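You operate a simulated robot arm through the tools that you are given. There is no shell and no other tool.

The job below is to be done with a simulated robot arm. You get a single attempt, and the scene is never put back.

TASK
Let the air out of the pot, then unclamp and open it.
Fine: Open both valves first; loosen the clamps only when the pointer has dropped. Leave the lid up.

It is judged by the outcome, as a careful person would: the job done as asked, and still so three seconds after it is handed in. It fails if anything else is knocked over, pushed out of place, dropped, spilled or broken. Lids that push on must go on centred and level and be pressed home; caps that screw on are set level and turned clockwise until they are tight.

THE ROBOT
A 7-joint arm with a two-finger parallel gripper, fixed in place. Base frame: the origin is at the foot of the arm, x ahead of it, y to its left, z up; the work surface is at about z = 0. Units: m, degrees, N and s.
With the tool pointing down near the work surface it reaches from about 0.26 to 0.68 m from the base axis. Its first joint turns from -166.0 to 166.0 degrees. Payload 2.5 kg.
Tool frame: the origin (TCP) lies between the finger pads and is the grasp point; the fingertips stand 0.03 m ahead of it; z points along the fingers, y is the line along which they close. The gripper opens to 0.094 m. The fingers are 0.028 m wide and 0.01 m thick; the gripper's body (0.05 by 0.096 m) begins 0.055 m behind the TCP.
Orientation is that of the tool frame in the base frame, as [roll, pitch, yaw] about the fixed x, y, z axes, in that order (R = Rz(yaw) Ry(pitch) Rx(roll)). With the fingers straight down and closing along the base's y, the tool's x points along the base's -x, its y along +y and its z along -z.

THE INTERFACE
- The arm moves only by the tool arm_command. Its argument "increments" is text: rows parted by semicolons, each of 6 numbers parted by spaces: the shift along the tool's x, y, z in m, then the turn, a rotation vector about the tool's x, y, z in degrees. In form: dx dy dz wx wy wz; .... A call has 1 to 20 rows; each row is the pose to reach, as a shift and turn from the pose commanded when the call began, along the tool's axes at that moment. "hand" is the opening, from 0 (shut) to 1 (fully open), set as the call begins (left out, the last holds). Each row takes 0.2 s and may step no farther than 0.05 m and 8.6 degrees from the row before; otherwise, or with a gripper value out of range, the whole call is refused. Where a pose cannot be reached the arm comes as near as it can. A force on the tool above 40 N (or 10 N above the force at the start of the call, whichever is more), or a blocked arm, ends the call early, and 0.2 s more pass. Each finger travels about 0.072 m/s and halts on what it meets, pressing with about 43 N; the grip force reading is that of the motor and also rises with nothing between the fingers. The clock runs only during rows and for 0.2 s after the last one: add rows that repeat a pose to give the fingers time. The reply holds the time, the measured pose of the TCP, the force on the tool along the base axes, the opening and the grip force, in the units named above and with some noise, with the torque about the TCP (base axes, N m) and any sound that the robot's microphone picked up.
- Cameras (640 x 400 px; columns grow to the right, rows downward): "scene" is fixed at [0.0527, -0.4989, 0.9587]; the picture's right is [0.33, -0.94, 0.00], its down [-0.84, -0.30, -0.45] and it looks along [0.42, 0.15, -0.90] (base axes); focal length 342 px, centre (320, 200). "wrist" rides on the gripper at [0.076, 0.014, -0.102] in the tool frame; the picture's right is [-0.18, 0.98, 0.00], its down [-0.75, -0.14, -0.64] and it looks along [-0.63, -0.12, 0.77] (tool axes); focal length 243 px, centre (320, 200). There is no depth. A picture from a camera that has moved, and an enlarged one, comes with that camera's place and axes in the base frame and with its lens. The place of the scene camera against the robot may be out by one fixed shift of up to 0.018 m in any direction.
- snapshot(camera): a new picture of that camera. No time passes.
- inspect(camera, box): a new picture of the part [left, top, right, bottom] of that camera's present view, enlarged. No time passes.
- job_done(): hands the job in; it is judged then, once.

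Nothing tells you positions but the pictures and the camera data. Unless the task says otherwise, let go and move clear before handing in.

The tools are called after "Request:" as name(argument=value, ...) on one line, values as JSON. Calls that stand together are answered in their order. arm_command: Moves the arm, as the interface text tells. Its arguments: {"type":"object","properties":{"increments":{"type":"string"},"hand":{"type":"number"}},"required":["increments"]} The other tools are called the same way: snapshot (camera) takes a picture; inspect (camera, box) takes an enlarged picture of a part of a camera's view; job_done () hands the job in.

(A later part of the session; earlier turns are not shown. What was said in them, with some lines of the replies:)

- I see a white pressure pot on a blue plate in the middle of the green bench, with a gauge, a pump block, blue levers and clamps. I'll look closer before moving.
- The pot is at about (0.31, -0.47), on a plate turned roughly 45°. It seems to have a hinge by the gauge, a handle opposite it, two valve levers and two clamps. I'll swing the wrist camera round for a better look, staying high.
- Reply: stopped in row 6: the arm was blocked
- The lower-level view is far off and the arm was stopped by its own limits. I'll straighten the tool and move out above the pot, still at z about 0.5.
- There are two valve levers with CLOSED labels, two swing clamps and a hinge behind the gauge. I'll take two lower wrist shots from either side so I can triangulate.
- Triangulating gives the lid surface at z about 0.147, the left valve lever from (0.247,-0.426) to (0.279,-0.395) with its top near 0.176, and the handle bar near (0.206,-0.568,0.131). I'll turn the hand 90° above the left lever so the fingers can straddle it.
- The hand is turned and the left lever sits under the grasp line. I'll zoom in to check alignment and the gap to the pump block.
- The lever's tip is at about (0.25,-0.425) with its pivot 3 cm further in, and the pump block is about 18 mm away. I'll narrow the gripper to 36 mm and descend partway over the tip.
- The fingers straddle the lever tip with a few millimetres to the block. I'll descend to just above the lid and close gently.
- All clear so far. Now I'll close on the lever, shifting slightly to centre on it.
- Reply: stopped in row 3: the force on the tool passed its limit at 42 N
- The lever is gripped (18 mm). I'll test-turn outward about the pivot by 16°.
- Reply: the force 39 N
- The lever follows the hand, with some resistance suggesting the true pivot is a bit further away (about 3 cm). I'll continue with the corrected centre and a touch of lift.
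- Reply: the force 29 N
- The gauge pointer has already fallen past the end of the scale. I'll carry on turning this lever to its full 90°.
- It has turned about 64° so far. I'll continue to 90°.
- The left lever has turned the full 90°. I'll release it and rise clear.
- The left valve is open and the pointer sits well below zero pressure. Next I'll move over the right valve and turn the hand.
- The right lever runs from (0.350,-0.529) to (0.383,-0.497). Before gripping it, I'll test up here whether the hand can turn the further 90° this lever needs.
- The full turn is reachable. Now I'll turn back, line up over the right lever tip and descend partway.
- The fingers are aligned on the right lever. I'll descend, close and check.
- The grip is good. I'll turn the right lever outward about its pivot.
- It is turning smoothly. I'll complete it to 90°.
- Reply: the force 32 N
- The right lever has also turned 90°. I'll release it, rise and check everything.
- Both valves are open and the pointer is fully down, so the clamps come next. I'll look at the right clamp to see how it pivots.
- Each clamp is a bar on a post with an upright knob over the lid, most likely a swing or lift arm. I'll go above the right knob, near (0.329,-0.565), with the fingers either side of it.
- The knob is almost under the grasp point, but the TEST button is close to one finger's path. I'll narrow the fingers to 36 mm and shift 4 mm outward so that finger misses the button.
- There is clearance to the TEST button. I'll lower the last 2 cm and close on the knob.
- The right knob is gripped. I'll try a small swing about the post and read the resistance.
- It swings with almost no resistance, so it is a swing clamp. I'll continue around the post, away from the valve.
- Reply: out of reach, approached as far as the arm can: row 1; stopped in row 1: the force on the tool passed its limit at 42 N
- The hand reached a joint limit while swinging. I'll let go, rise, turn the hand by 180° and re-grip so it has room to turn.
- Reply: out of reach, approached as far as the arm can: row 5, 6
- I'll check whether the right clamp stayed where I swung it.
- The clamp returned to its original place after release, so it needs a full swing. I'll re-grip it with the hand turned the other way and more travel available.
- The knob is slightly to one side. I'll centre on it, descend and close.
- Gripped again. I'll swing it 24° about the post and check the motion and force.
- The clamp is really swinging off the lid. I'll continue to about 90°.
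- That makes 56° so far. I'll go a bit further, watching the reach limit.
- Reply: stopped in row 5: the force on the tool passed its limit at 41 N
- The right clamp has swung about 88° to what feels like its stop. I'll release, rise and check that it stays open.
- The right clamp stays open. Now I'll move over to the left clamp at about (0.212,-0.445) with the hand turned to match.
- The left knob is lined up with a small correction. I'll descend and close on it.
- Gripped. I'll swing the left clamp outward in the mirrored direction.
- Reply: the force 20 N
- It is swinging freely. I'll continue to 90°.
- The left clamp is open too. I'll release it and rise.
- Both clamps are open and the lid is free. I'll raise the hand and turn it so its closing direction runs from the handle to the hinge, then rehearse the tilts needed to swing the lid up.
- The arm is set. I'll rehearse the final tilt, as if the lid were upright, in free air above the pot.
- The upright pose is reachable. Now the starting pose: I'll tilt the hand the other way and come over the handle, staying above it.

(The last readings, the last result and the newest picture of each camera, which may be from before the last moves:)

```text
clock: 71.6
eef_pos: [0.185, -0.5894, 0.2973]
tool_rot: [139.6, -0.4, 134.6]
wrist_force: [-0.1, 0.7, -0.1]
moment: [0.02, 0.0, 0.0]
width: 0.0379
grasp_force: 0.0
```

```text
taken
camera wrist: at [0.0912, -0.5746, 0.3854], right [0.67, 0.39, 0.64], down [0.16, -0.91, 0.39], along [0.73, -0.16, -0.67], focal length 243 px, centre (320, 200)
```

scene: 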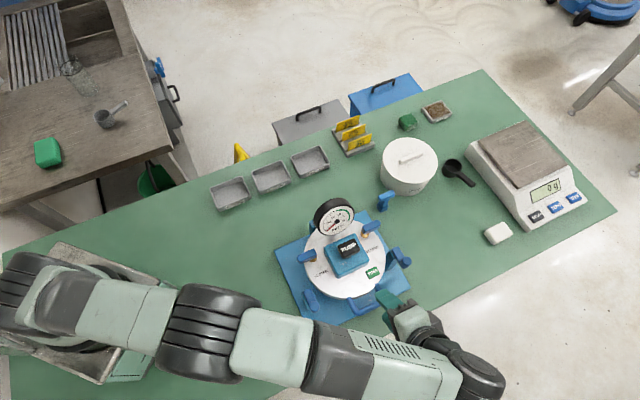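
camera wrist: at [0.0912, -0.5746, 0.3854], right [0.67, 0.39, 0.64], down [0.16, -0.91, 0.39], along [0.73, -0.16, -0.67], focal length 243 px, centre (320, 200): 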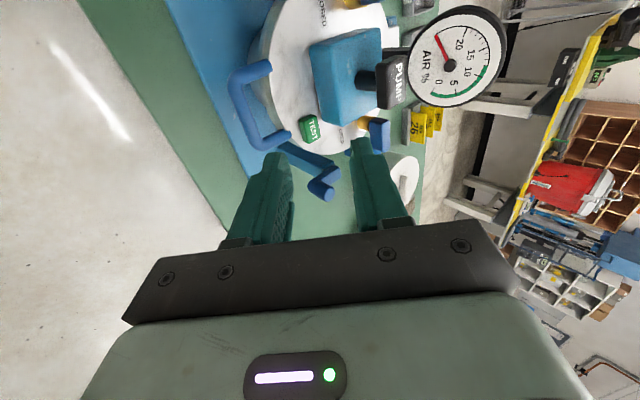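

Both ends of the swing are reachable. A start tilt of about 25° is gentler, so I'll move to a hover just above and outside the handle bar with the fingers narrowed to 28 mm.

Request:
arm_command(increments="-0.0005 -0.01 0.01 5 0 0; -0.001 -0.025 0.026 10 0 0; -0.0015 -0.045 0.047 15 0 0; -0.002 -0.065 0.0681 15 0 0; -0.002 -0.065 0.0681 15 0 0", hand=0.3)

Request:
snapshot(camera="scene")

Request:
snapshot(camera="wrist")

Request:
inspect(camera="wrist", box=[220, 50, 420, 200])

```text
clock: 72.8
eef_pos: [0.1806, -0.595, 0.204]
tool_rot: [154.8, -0.4, 134.6]
wrist_force: [1.8, 0.3, -0.4]
moment: [0.04, 0.01, -0.03]
width: 0.0282
grasp_force: 0.0
```

```text
taken
```

scene: 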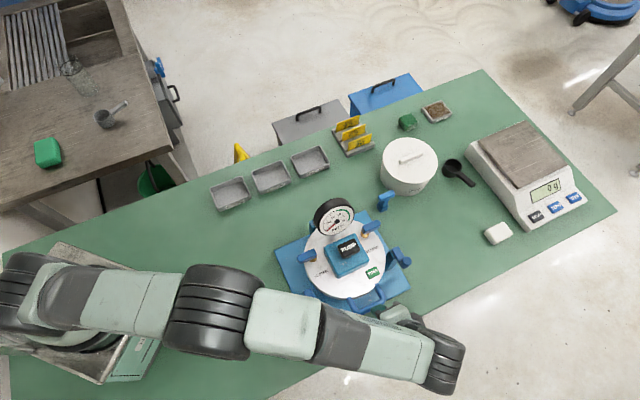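

```text
taken
camera wrist: at [0.1057, -0.5623, 0.3025], right [0.76, 0.49, 0.42], down [0.25, -0.82, 0.52], along [0.6, -0.29, -0.75], focal length 243 px, centre (320, 200)
```

wrist: 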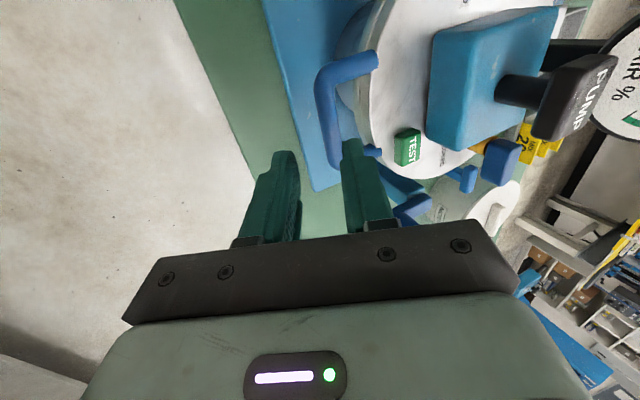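

```text
2.67 times, centred on (320, 125) of wrist
camera zoom: at [0.1057, -0.5623, 0.3025], right [0.76, 0.49, 0.42], down [0.25, -0.82, 0.52], along [0.6, -0.29, -0.75], focal length 647 px, centre (320, 400)
```

zoom: 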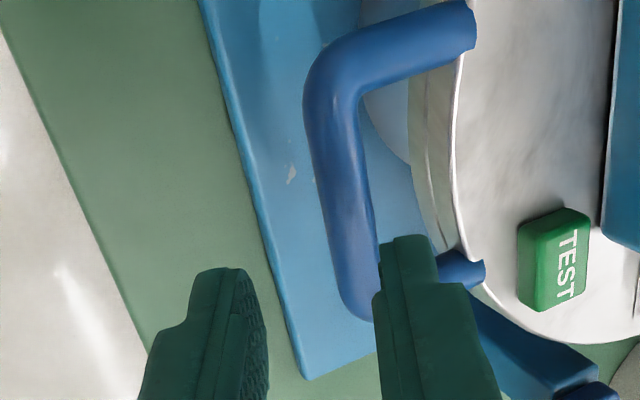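

The bar is nearly between the fingers and needs about 5 mm of correction. I'll correct, advance most of the way, and look again.

Request:
arm_command(increments="0.006 0.005 0 0 0 0; 0.006 0.005 0.015 0 0 0; 0.006 0.005 0.03 0 0 0; 0.006 0.005 0.04 0 0 0; 0.006 0.005 0.04 0 0 0")

Request:
inspect(camera="wrist", box=[220, 50, 420, 200])

Request:
inspect(camera="scene", box=[320, 240, 480, 380])

```text
clock: 74.0
eef_pos: [0.1936, -0.5751, 0.1688]
tool_rot: [154.7, -0.4, 134.6]
wrist_force: [-0.1, 0.0, -0.8]
moment: [0.0, -0.02, 0.03]
width: 0.0284
grasp_force: 0.0
```

```text
2.67 times, centred on (320, 125) of wrist
camera zoom: at [0.1171, -0.5428, 0.2691], right [0.76, 0.49, 0.42], down [0.25, -0.82, 0.51], along [0.6, -0.29, -0.75], focal length 647 px, centre (320, 400)
```

zoom: 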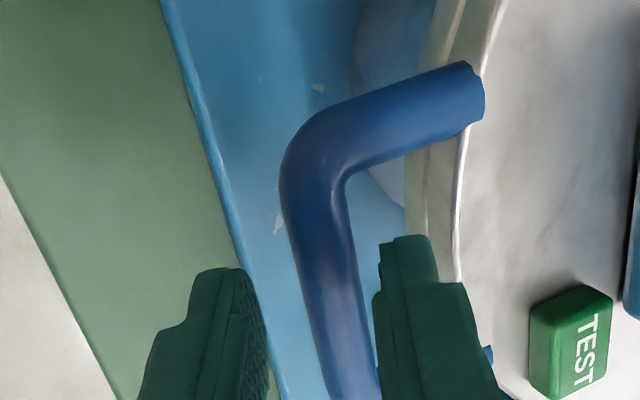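

```text
2.86 times, centred on (400, 310) of scene
camera zoom: at [0.0527, -0.4989, 0.9587], right [0.33, -0.94, 0.0], down [-0.84, -0.3, -0.45], along [0.42, 0.15, -0.9], focal length 976 px, centre (91, -114)
```

zoom: 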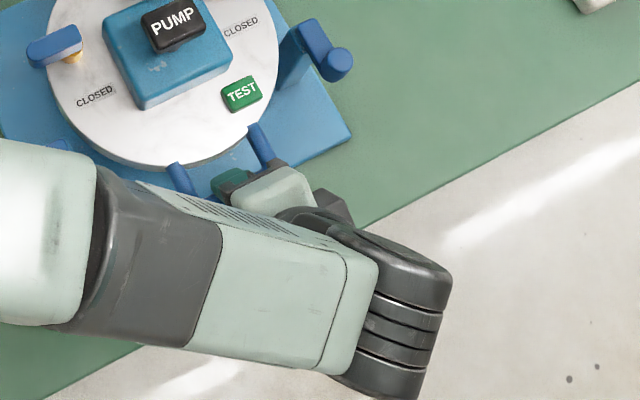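

The bar is well between the fingers. I'll advance the last 3 cm slowly.

Request:
arm_command(increments="0 0.002 0.008 0 0 0; 0 0.002 0.016 0 0 0; 0 0.002 0.024 0 0 0; 0 0.002 0.03 0 0 0; 0 0.002 0.03 0 0 0")

Request:
inspect(camera="wrist", box=[220, 50, 420, 200])

```text
clock: 75.2
eef_pos: [0.2024, -0.5641, 0.1433]
tool_rot: [154.8, -0.4, 134.6]
wrist_force: [0.3, -0.6, 0.0]
moment: [-0.04, -0.01, -0.06]
width: 0.0283
grasp_force: 0.1
```

```text
2.67 times, centred on (320, 125) of wrist
camera zoom: at [0.1272, -0.5318, 0.2427], right [0.76, 0.49, 0.42], down [0.25, -0.82, 0.51], along [0.6, -0.29, -0.75], focal length 647 px, centre (320, 400)
```

zoom: 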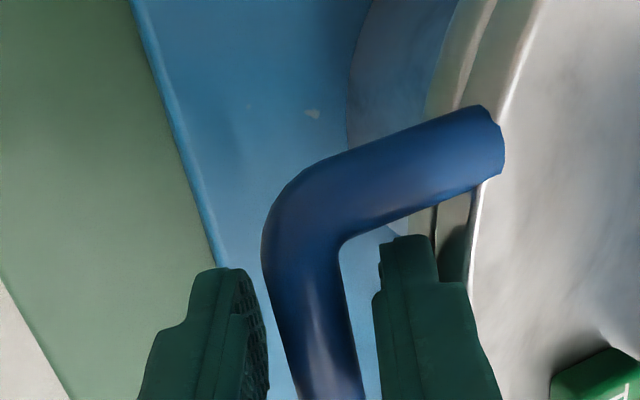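

The bar is centred between the pads. I'll close on it.

Request:
arm_command(increments="0 0 0 0 0 0; 0 0 0 0 0 0; 0 0 0 0 0 0", hand=0.05)

Request:
inspect(camera="wrist", box=[220, 50, 420, 200])

```text
clock: 76.0
eef_pos: [0.2027, -0.5638, 0.1431]
tool_rot: [154.7, -0.4, 134.7]
wrist_force: [0.0, 2.9, -2.2]
moment: [-0.44, -0.47, 1.25]
width: 0.0149
grasp_force: 45.3
```

```text
2.67 times, centred on (320, 125) of wrist
camera zoom: at [0.1271, -0.5319, 0.2428], right [0.76, 0.49, 0.42], down [0.25, -0.82, 0.51], along [0.6, -0.29, -0.75], focal length 647 px, centre (320, 400)
```

zoom: 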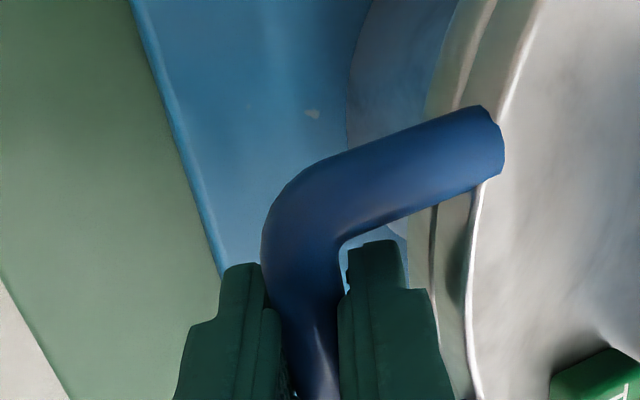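

The handle is gripped firmly. I'll start with a small 4° lift along the hinge arc and check the force.

Request:
arm_command(increments="0 0.0039 -0.0077 2 0 0; 0 0.0080 -0.0151 4 0 0; 0 0.0080 -0.0151 4 0 0")

Request:
inspect(camera="wrist", box=[220, 50, 420, 200])

Request:
inspect(camera="scene", box=[260, 180, 460, 340])

```text
clock: 76.8
eef_pos: [0.2032, -0.5633, 0.1603]
tool_rot: [158.7, -0.4, 134.7]
wrist_force: [0.4, 10.2, -6.2]
moment: [-0.45, -0.53, 1.1]
width: 0.0152
grasp_force: 44.9
```

```text
2.67 times, centred on (320, 125) of wrist
camera zoom: at [0.133, -0.5264, 0.262], right [0.78, 0.51, 0.36], down [0.27, -0.8, 0.54], along [0.56, -0.33, -0.76], focal length 647 px, centre (320, 400)
```

zoom: 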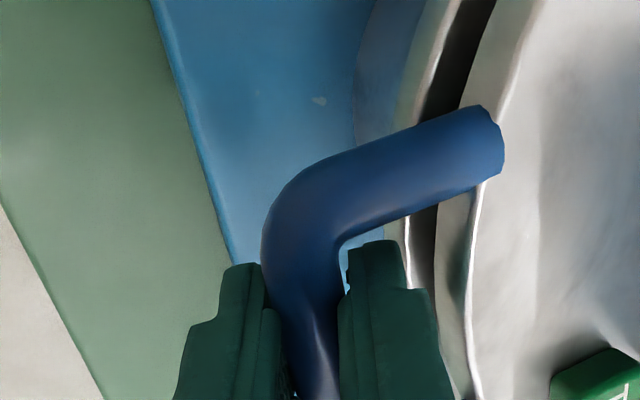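

```text
2.50 times, centred on (360, 260) of scene
camera zoom: at [0.0527, -0.4989, 0.9587], right [0.33, -0.94, 0.0], down [-0.84, -0.3, -0.45], along [0.42, 0.15, -0.9], focal length 854 px, centre (220, 50)
```

zoom: 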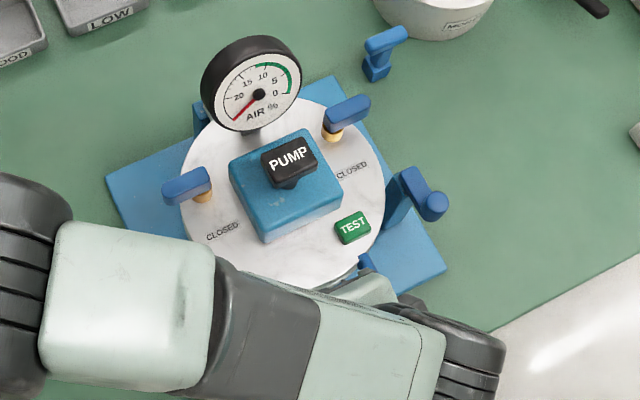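

The lid is lifting with only light force. I'll continue along the arc by 24°.

Request:
arm_command(increments="0 0.0081 -0.0152 4 0 0; 0 0.0171 -0.0297 8 0 0; 0 0.0272 -0.0436 12 0 0; 0 0.0382 -0.0567 16 0 0; 0 0.0502 -0.0690 20 0 0; 0 0.0629 -0.0804 24 0 0; 0 0.0629 -0.0804 24 0 0")

Request:
snapshot(camera="wrist")

Request:
snapshot(camera="scene")

```text
clock: 78.4
eef_pos: [0.225, -0.5416, 0.2571]
tool_rot: [-177.4, -0.8, 134.7]
wrist_force: [-2.3, 26.1, -14.2]
moment: [0.51, 0.34, 1.22]
width: 0.0151
grasp_force: 45.2
```

```text
taken
camera wrist: at [0.1855, -0.4754, 0.3599], right [0.83, 0.56, -0.05], down [0.46, -0.62, 0.64], along [0.33, -0.55, -0.77], focal length 243 px, centre (320, 200)
```

wrist: 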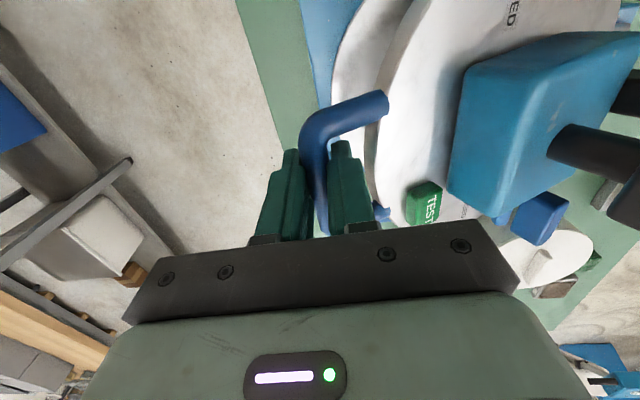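

```text
taken
```

scene: 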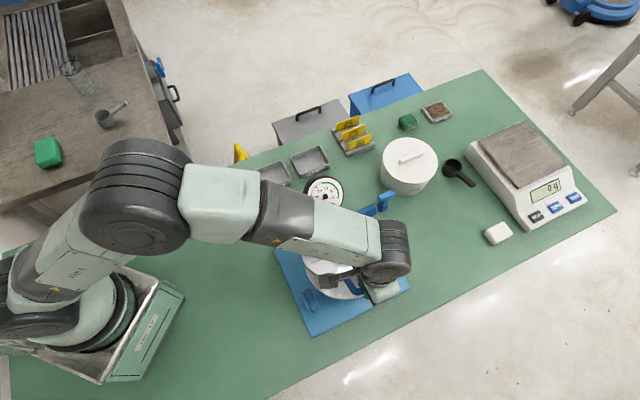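

The lid is at about 28°, with some sideways and radial strain. I'll refine the arc, using a slightly smaller radius and a small sideways drift, and go another 24°.

Request:
arm_command(increments="0.001 0.0087 -0.0140 4 0 0; 0.0012 0.0177 -0.0280 8 0 0; 0.0015 0.0276 -0.0413 12 0 0; 0.0018 0.0386 -0.0537 16 0 0; 0.0021 0.0501 -0.0655 20 0 0; 0.0024 0.0626 -0.0764 24 0 0; 0.0024 0.0626 -0.0764 24 0 0")

Request:
snapshot(camera="wrist")

Request:
snapshot(camera="scene")

```text
clock: 80.0
eef_pos: [0.2712, -0.4959, 0.3323]
tool_rot: [-153.2, -0.4, 134.7]
wrist_force: [-4.9, 15.5, -13.6]
moment: [0.4, 0.27, 1.17]
width: 0.0151
grasp_force: 44.9
```

```text
taken
camera wrist: at [0.2594, -0.4008, 0.4181], right [0.75, 0.49, -0.44], down [0.65, -0.43, 0.63], along [0.12, -0.76, -0.64], focal length 243 px, centre (320, 200)
```

wrist: 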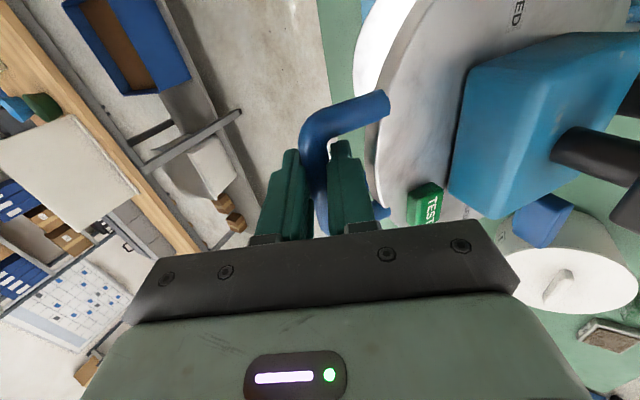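

```text
taken
```

scene: 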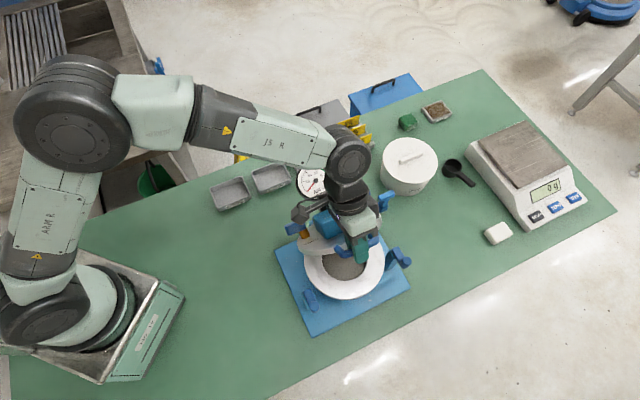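

The lid is past halfway at about 52°. I'll continue another 24°.

Request:
arm_command(increments="0.0007 0.0086 -0.0142 4 0 0; 0.001 0.0176 -0.0282 8 0 0; 0.0013 0.0275 -0.0413 12 0 0; 0.0016 0.0383 -0.0539 16 0 0; 0.0018 0.0500 -0.0657 20 0 0; 0.002 0.0624 -0.0766 24 0 0; 0.002 0.0624 -0.0766 24 0 0")

Request:
snapshot(camera="wrist")

Request:
snapshot(camera="scene")

```text
clock: 81.5
eef_pos: [0.3329, -0.4349, 0.3768]
tool_rot: [-129.0, -0.3, 134.8]
wrist_force: [-3.0, 1.4, 5.0]
moment: [0.73, 0.69, 1.17]
width: 0.0147
grasp_force: 45.1
stopped in row 7: the force on the tool passed its limit at 41 N (the readings are from after the stop); the commanded pose is now the measured one
```

```text
taken
camera wrist: at [0.342, -0.3176, 0.4298], right [0.57, 0.31, -0.76], down [0.82, -0.25, 0.51], along [-0.03, -0.92, -0.39], focal length 243 px, centre (320, 200)
```

wrist: 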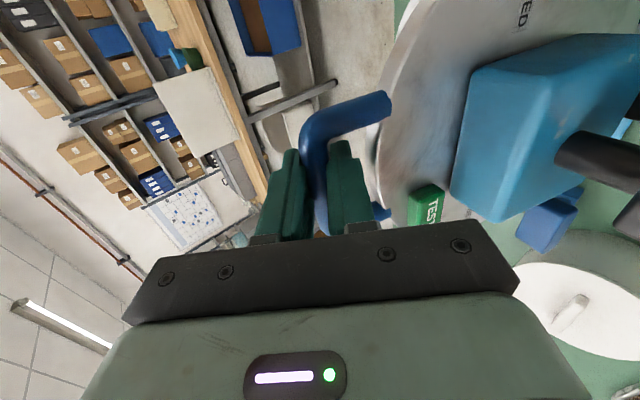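

```text
taken
```

scene: 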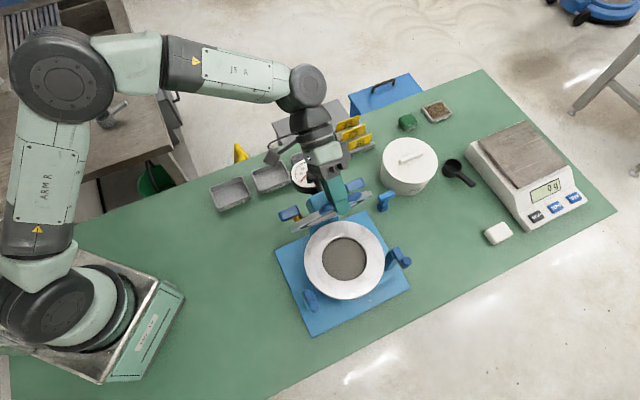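

The lid is at about 73°. Fitting all the points puts the hinge at r = 0.251 m, slightly further away than I assumed. I'll continue with the corrected arc to just past vertical.

Request:
arm_command(increments="0.0003 0.0075 -0.0158 3 0 0; 0.0005 0.0161 -0.0311 6 0 0; 0.0008 0.0257 -0.0457 9.5 0 0; 0.001 0.0363 -0.0596 13 0 0; 0.001 0.0363 -0.0596 13 0 0")

Request:
snapshot(camera="wrist")

Request:
snapshot(camera="scene")

```text
clock: 82.7
eef_pos: [0.3837, -0.3844, 0.3852]
tool_rot: [-116.1, 0.0, 134.9]
wrist_force: [12.2, -8.4, 12.1]
moment: [0.63, 0.71, 0.91]
width: 0.0149
grasp_force: 44.5
```

```text
taken
camera wrist: at [0.398, -0.2608, 0.4175], right [0.44, 0.17, -0.88], down [0.9, -0.17, 0.41], along [-0.08, -0.97, -0.23], focal length 243 px, centre (320, 200)
```

wrist: 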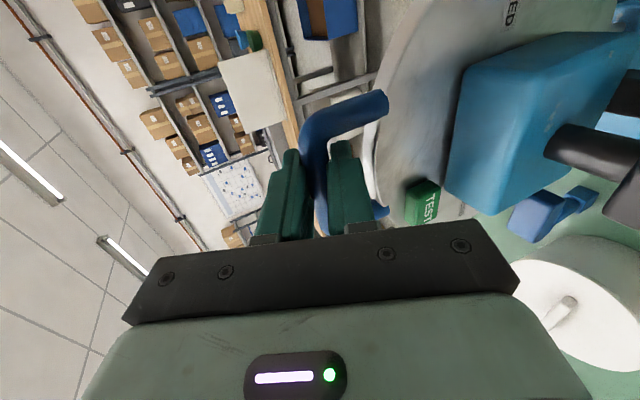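

```text
taken
```

scene: 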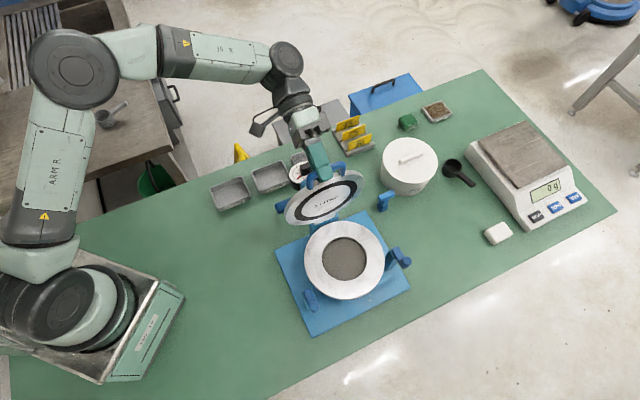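

The lid is nearly vertical. I'll continue slowly past vertical until it meets its stop.

Request:
arm_command(increments="-0.0005 0.0040 -0.0079 1.5 0 0; -0.0008 0.0079 -0.0157 3 0 0; -0.0008 0.0125 -0.0231 4.5 0 0; -0.0008 0.0173 -0.0305 6 0 0; -0.0008 0.0173 -0.0305 6 0 0")

Request:
snapshot(camera="scene")

Request:
inspect(camera="scene", box=[250, 120, 400, 240])

```text
clock: 83.8
eef_pos: [0.4074, -0.3599, 0.3826]
tool_rot: [-110.1, -0.2, 134.7]
wrist_force: [-5.2, 8.1, 6.7]
moment: [0.96, 1.22, -0.5]
width: 0.0146
grasp_force: 44.5
```

```text
taken
```

scene: 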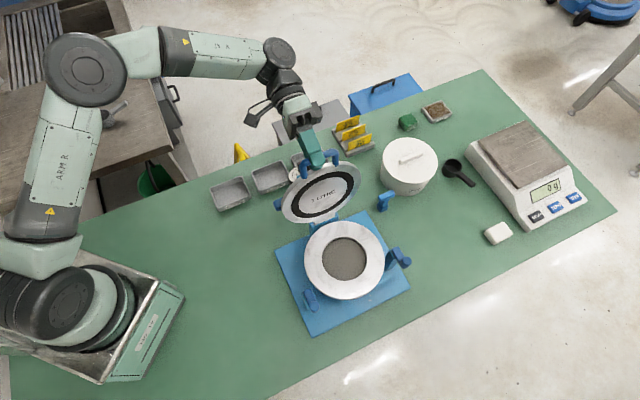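

```text
3.33 times, centred on (325, 180) of scene
camera zoom: at [0.0527, -0.4989, 0.9587], right [0.33, -0.94, 0.0], down [-0.84, -0.3, -0.45], along [0.42, 0.15, -0.9], focal length 1139 px, centre (303, 267)
```

zoom: 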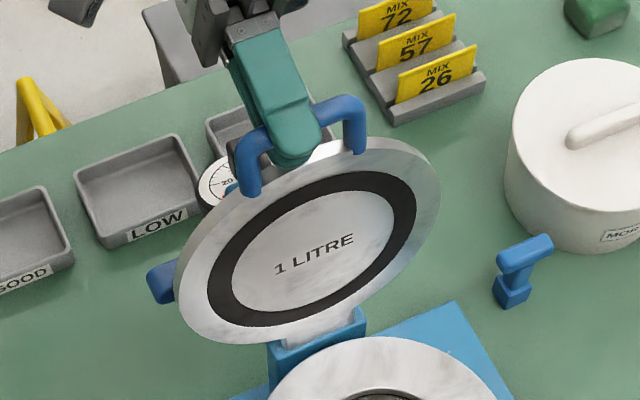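

The lid is about 7° past vertical with no stop yet. I'll ease it a few degrees further.

Request:
arm_command(increments="0 0.0043 -0.0077 1.5 0 0; 0 0.0088 -0.0152 3 0 0; 0 0.0137 -0.0225 4.5 0 0; 0 0.0187 -0.0296 6 0 0; 0 0.0187 -0.0296 6 0 0")

Request:
snapshot(camera="wrist")

Request:
inspect(camera="scene", box=[250, 120, 400, 240])

```text
clock: 84.6
eef_pos: [0.4176, -0.3514, 0.3797]
tool_rot: [-105.9, -0.2, 133.8]
wrist_force: [-1.1, -1.8, 1.4]
moment: [0.9, 1.02, 0.18]
width: 0.0152
grasp_force: 44.5
stopped in row 3: the force on the tool passed its limit at 46 N (the readings are from after the stop); the commanded pose is now the measured one
```

```text
taken
camera wrist: at [0.4374, -0.225, 0.3947], right [0.32, 0.06, -0.95], down [0.94, -0.14, 0.31], along [-0.12, -0.99, -0.1], focal length 243 px, centre (320, 200)
```

wrist: 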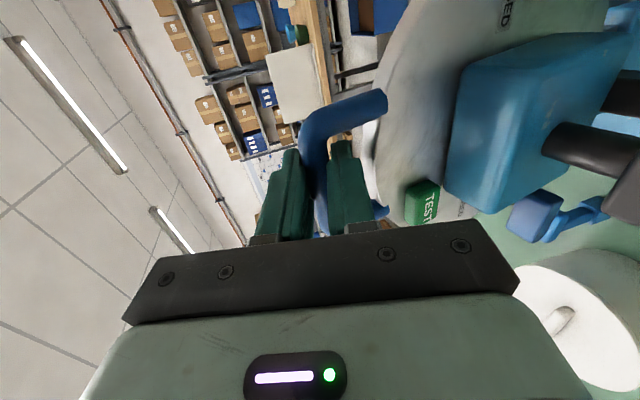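

```text
3.33 times, centred on (325, 180) of scene
camera zoom: at [0.0527, -0.4989, 0.9587], right [0.33, -0.94, 0.0], down [-0.84, -0.3, -0.45], along [0.42, 0.15, -0.9], focal length 1139 px, centre (303, 267)
```

zoom: 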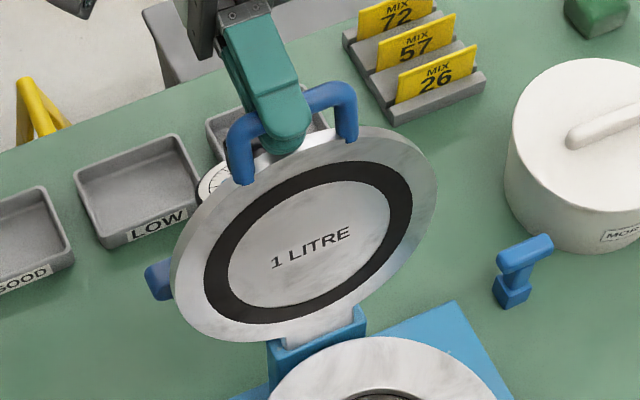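

The lid has reached its stop at roughly 100°, leaning past vertical. I'll open the fingers in place just enough and watch that the lid stays.

Request:
arm_command(increments="0 0 0 0 0 0; 0 0 0 0 0 0; 0 0 0 0 0 0", hand=0.28)

Request:
inspect(camera="wrist", box=[220, 50, 420, 250])

Request:
inspect(camera="scene", box=[250, 120, 400, 240])

```text
clock: 85.4
eef_pos: [0.4169, -0.3508, 0.3802]
tool_rot: [-105.9, -0.1, 133.9]
wrist_force: [0.0, 0.0, 0.3]
moment: [-0.03, 0.0, 0.02]
width: 0.0261
grasp_force: 0.0
```

```text
2.00 times, centred on (320, 150) of wrist
camera zoom: at [0.4377, -0.2247, 0.3945], right [0.32, 0.05, -0.95], down [0.94, -0.14, 0.31], along [-0.12, -0.99, -0.1], focal length 485 px, centre (320, 300)
```

zoom: 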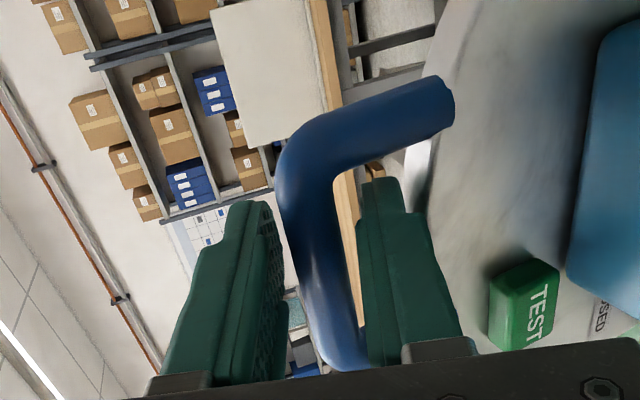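

```text
3.33 times, centred on (325, 180) of scene
camera zoom: at [0.0527, -0.4989, 0.9587], right [0.33, -0.94, 0.0], down [-0.84, -0.3, -0.45], along [0.42, 0.15, -0.9], focal length 1139 px, centre (303, 267)
```

zoom: 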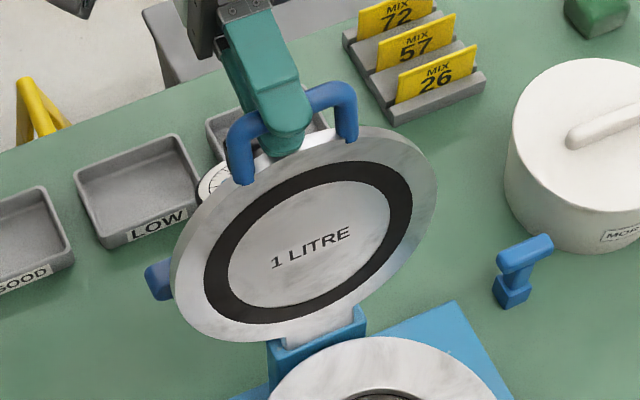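

The lid stays up by itself. I'll back the fingers straight out along the tool axis.

Request:
arm_command(increments="0 0 -0.01 0 0 0; 0 0 -0.02 0 0 0; 0 0 -0.035 0 0 0; 0 0 -0.05 0 0 0; 0 0 -0.075 0 0 0; 0 0 -0.1 0 0 0; 0 0 -0.1 0 0 0")

Request:
snapshot(camera="scene")

Request:
snapshot(camera="wrist")

```text
clock: 87.0
eef_pos: [0.4859, -0.2846, 0.4065]
tool_rot: [-105.9, -0.1, 133.8]
wrist_force: [0.2, 1.3, 0.6]
moment: [-0.03, 0.01, 0.0]
width: 0.0262
grasp_force: 0.0
```

```text
taken
```

scene: 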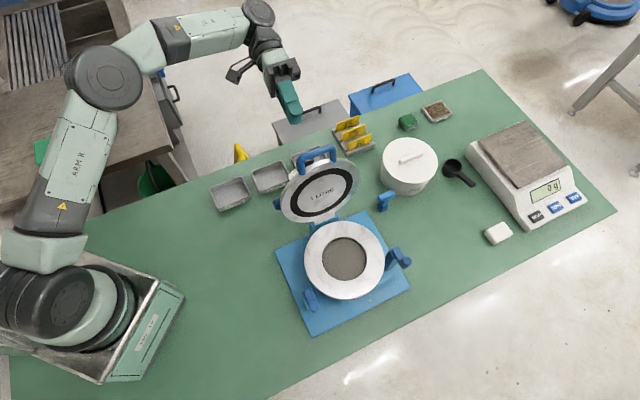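

```text
taken
camera wrist: at [0.5068, -0.1585, 0.421], right [0.32, 0.05, -0.95], down [0.94, -0.14, 0.31], along [-0.12, -0.99, -0.1], focal length 243 px, centre (320, 200)
```

wrist: 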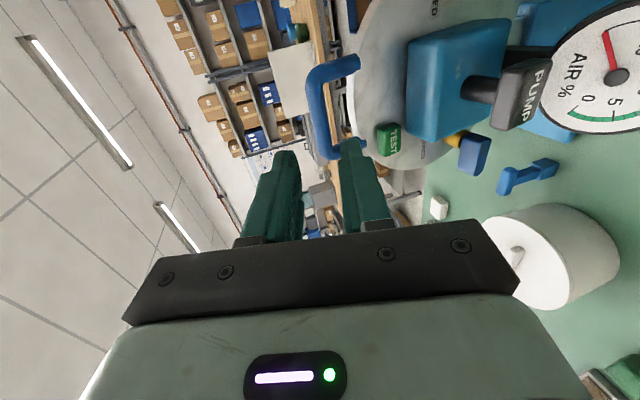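

The hand is clear and the lid is up. I'll rise a little, wait a moment, and do a final check of the clamps, valves and surroundings.

Request:
arm_command(increments="0 -0.03 -0.02 0 0 0; 0 -0.06 -0.03 0 0 0; 0 -0.06 -0.03 0 0 0; 0 -0.06 -0.03 0 0 0; 0 -0.06 -0.03 0 0 0; 0 -0.06 -0.03 0 0 0; 0 -0.06 -0.03 0 0 0; 0 -0.06 -0.03 0 0 0; 0 -0.06 -0.03 0 0 0; 0 -0.06 -0.03 0 0 0")

Request:
inspect(camera="scene", box=[260, 140, 420, 340])

Request:
inspect(camera="wrist", box=[300, 0, 640, 220])

Request:
snapshot(camera="scene")

```text
clock: 89.2
eef_pos: [0.4955, -0.276, 0.473]
tool_rot: [-105.9, -0.2, 133.7]
wrist_force: [-0.2, 1.8, -0.4]
moment: [-0.03, -0.01, -0.01]
width: 0.0262
grasp_force: 0.1
```

```text
2.00 times, centred on (340, 240) of scene
camera zoom: at [0.0527, -0.4989, 0.9587], right [0.33, -0.94, 0.0], down [-0.84, -0.3, -0.45], along [0.42, 0.15, -0.9], focal length 683 px, centre (280, 120)
```

zoom: 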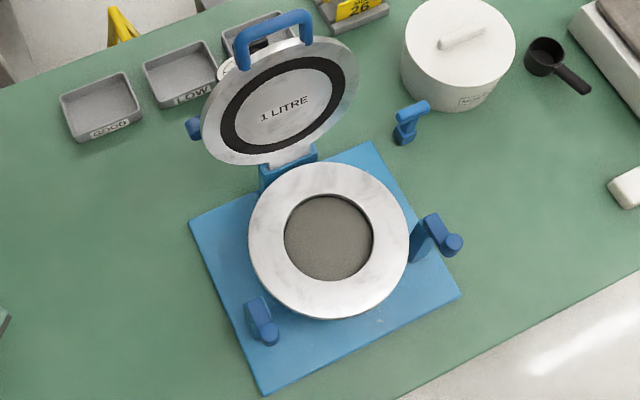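

```text
1.82 times, centred on (470, 110) of wrist
camera zoom: at [0.5163, -0.1509, 0.4876], right [0.32, 0.05, -0.95], down [0.94, -0.14, 0.31], along [-0.12, -0.99, -0.1], focal length 441 px, centre (47, 364)
```

zoom: 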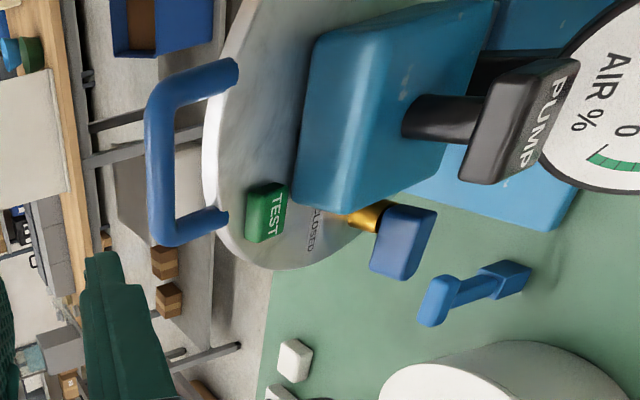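

```text
taken
```

scene: 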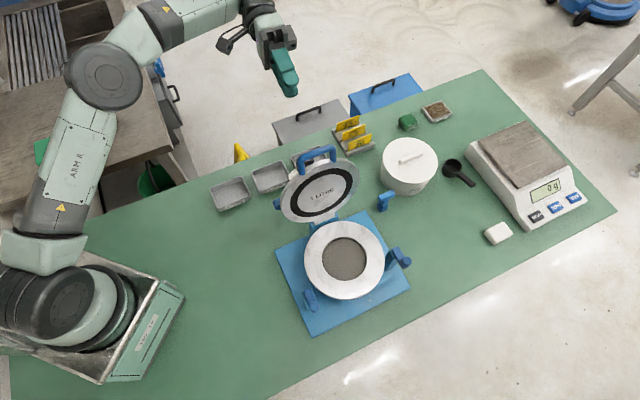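

Both valves are open, both clamps are swung clear, and the lid is resting upright on its stop. Nothing else has moved and the hand is clear, so I'm handing in.

Request:
job_done()

```text
The job is handed in.
```

The pot is vented, unclamped and open, and I've handed the job in. I haven't been told how it was judged.

- **Valves:** I turned both levers a full 90° outward. The gauge pointer fell to the end of its scale while I was turning the first one, before I touched either clamp.
- **Clamps:** both are swung about 90° off the lid and have stayed there. On my first try the right clamp went back to its closed position when I let go, so I gripped it again and swung it all the way.
- **Lid:** it is up, leaning about 10° past vertical against its stop. It stayed put for more than three seconds after I let go.
- **Surroundings:** in the last pictures, the plate and everything else on the bench are where they started. The hand is clear of the pot.
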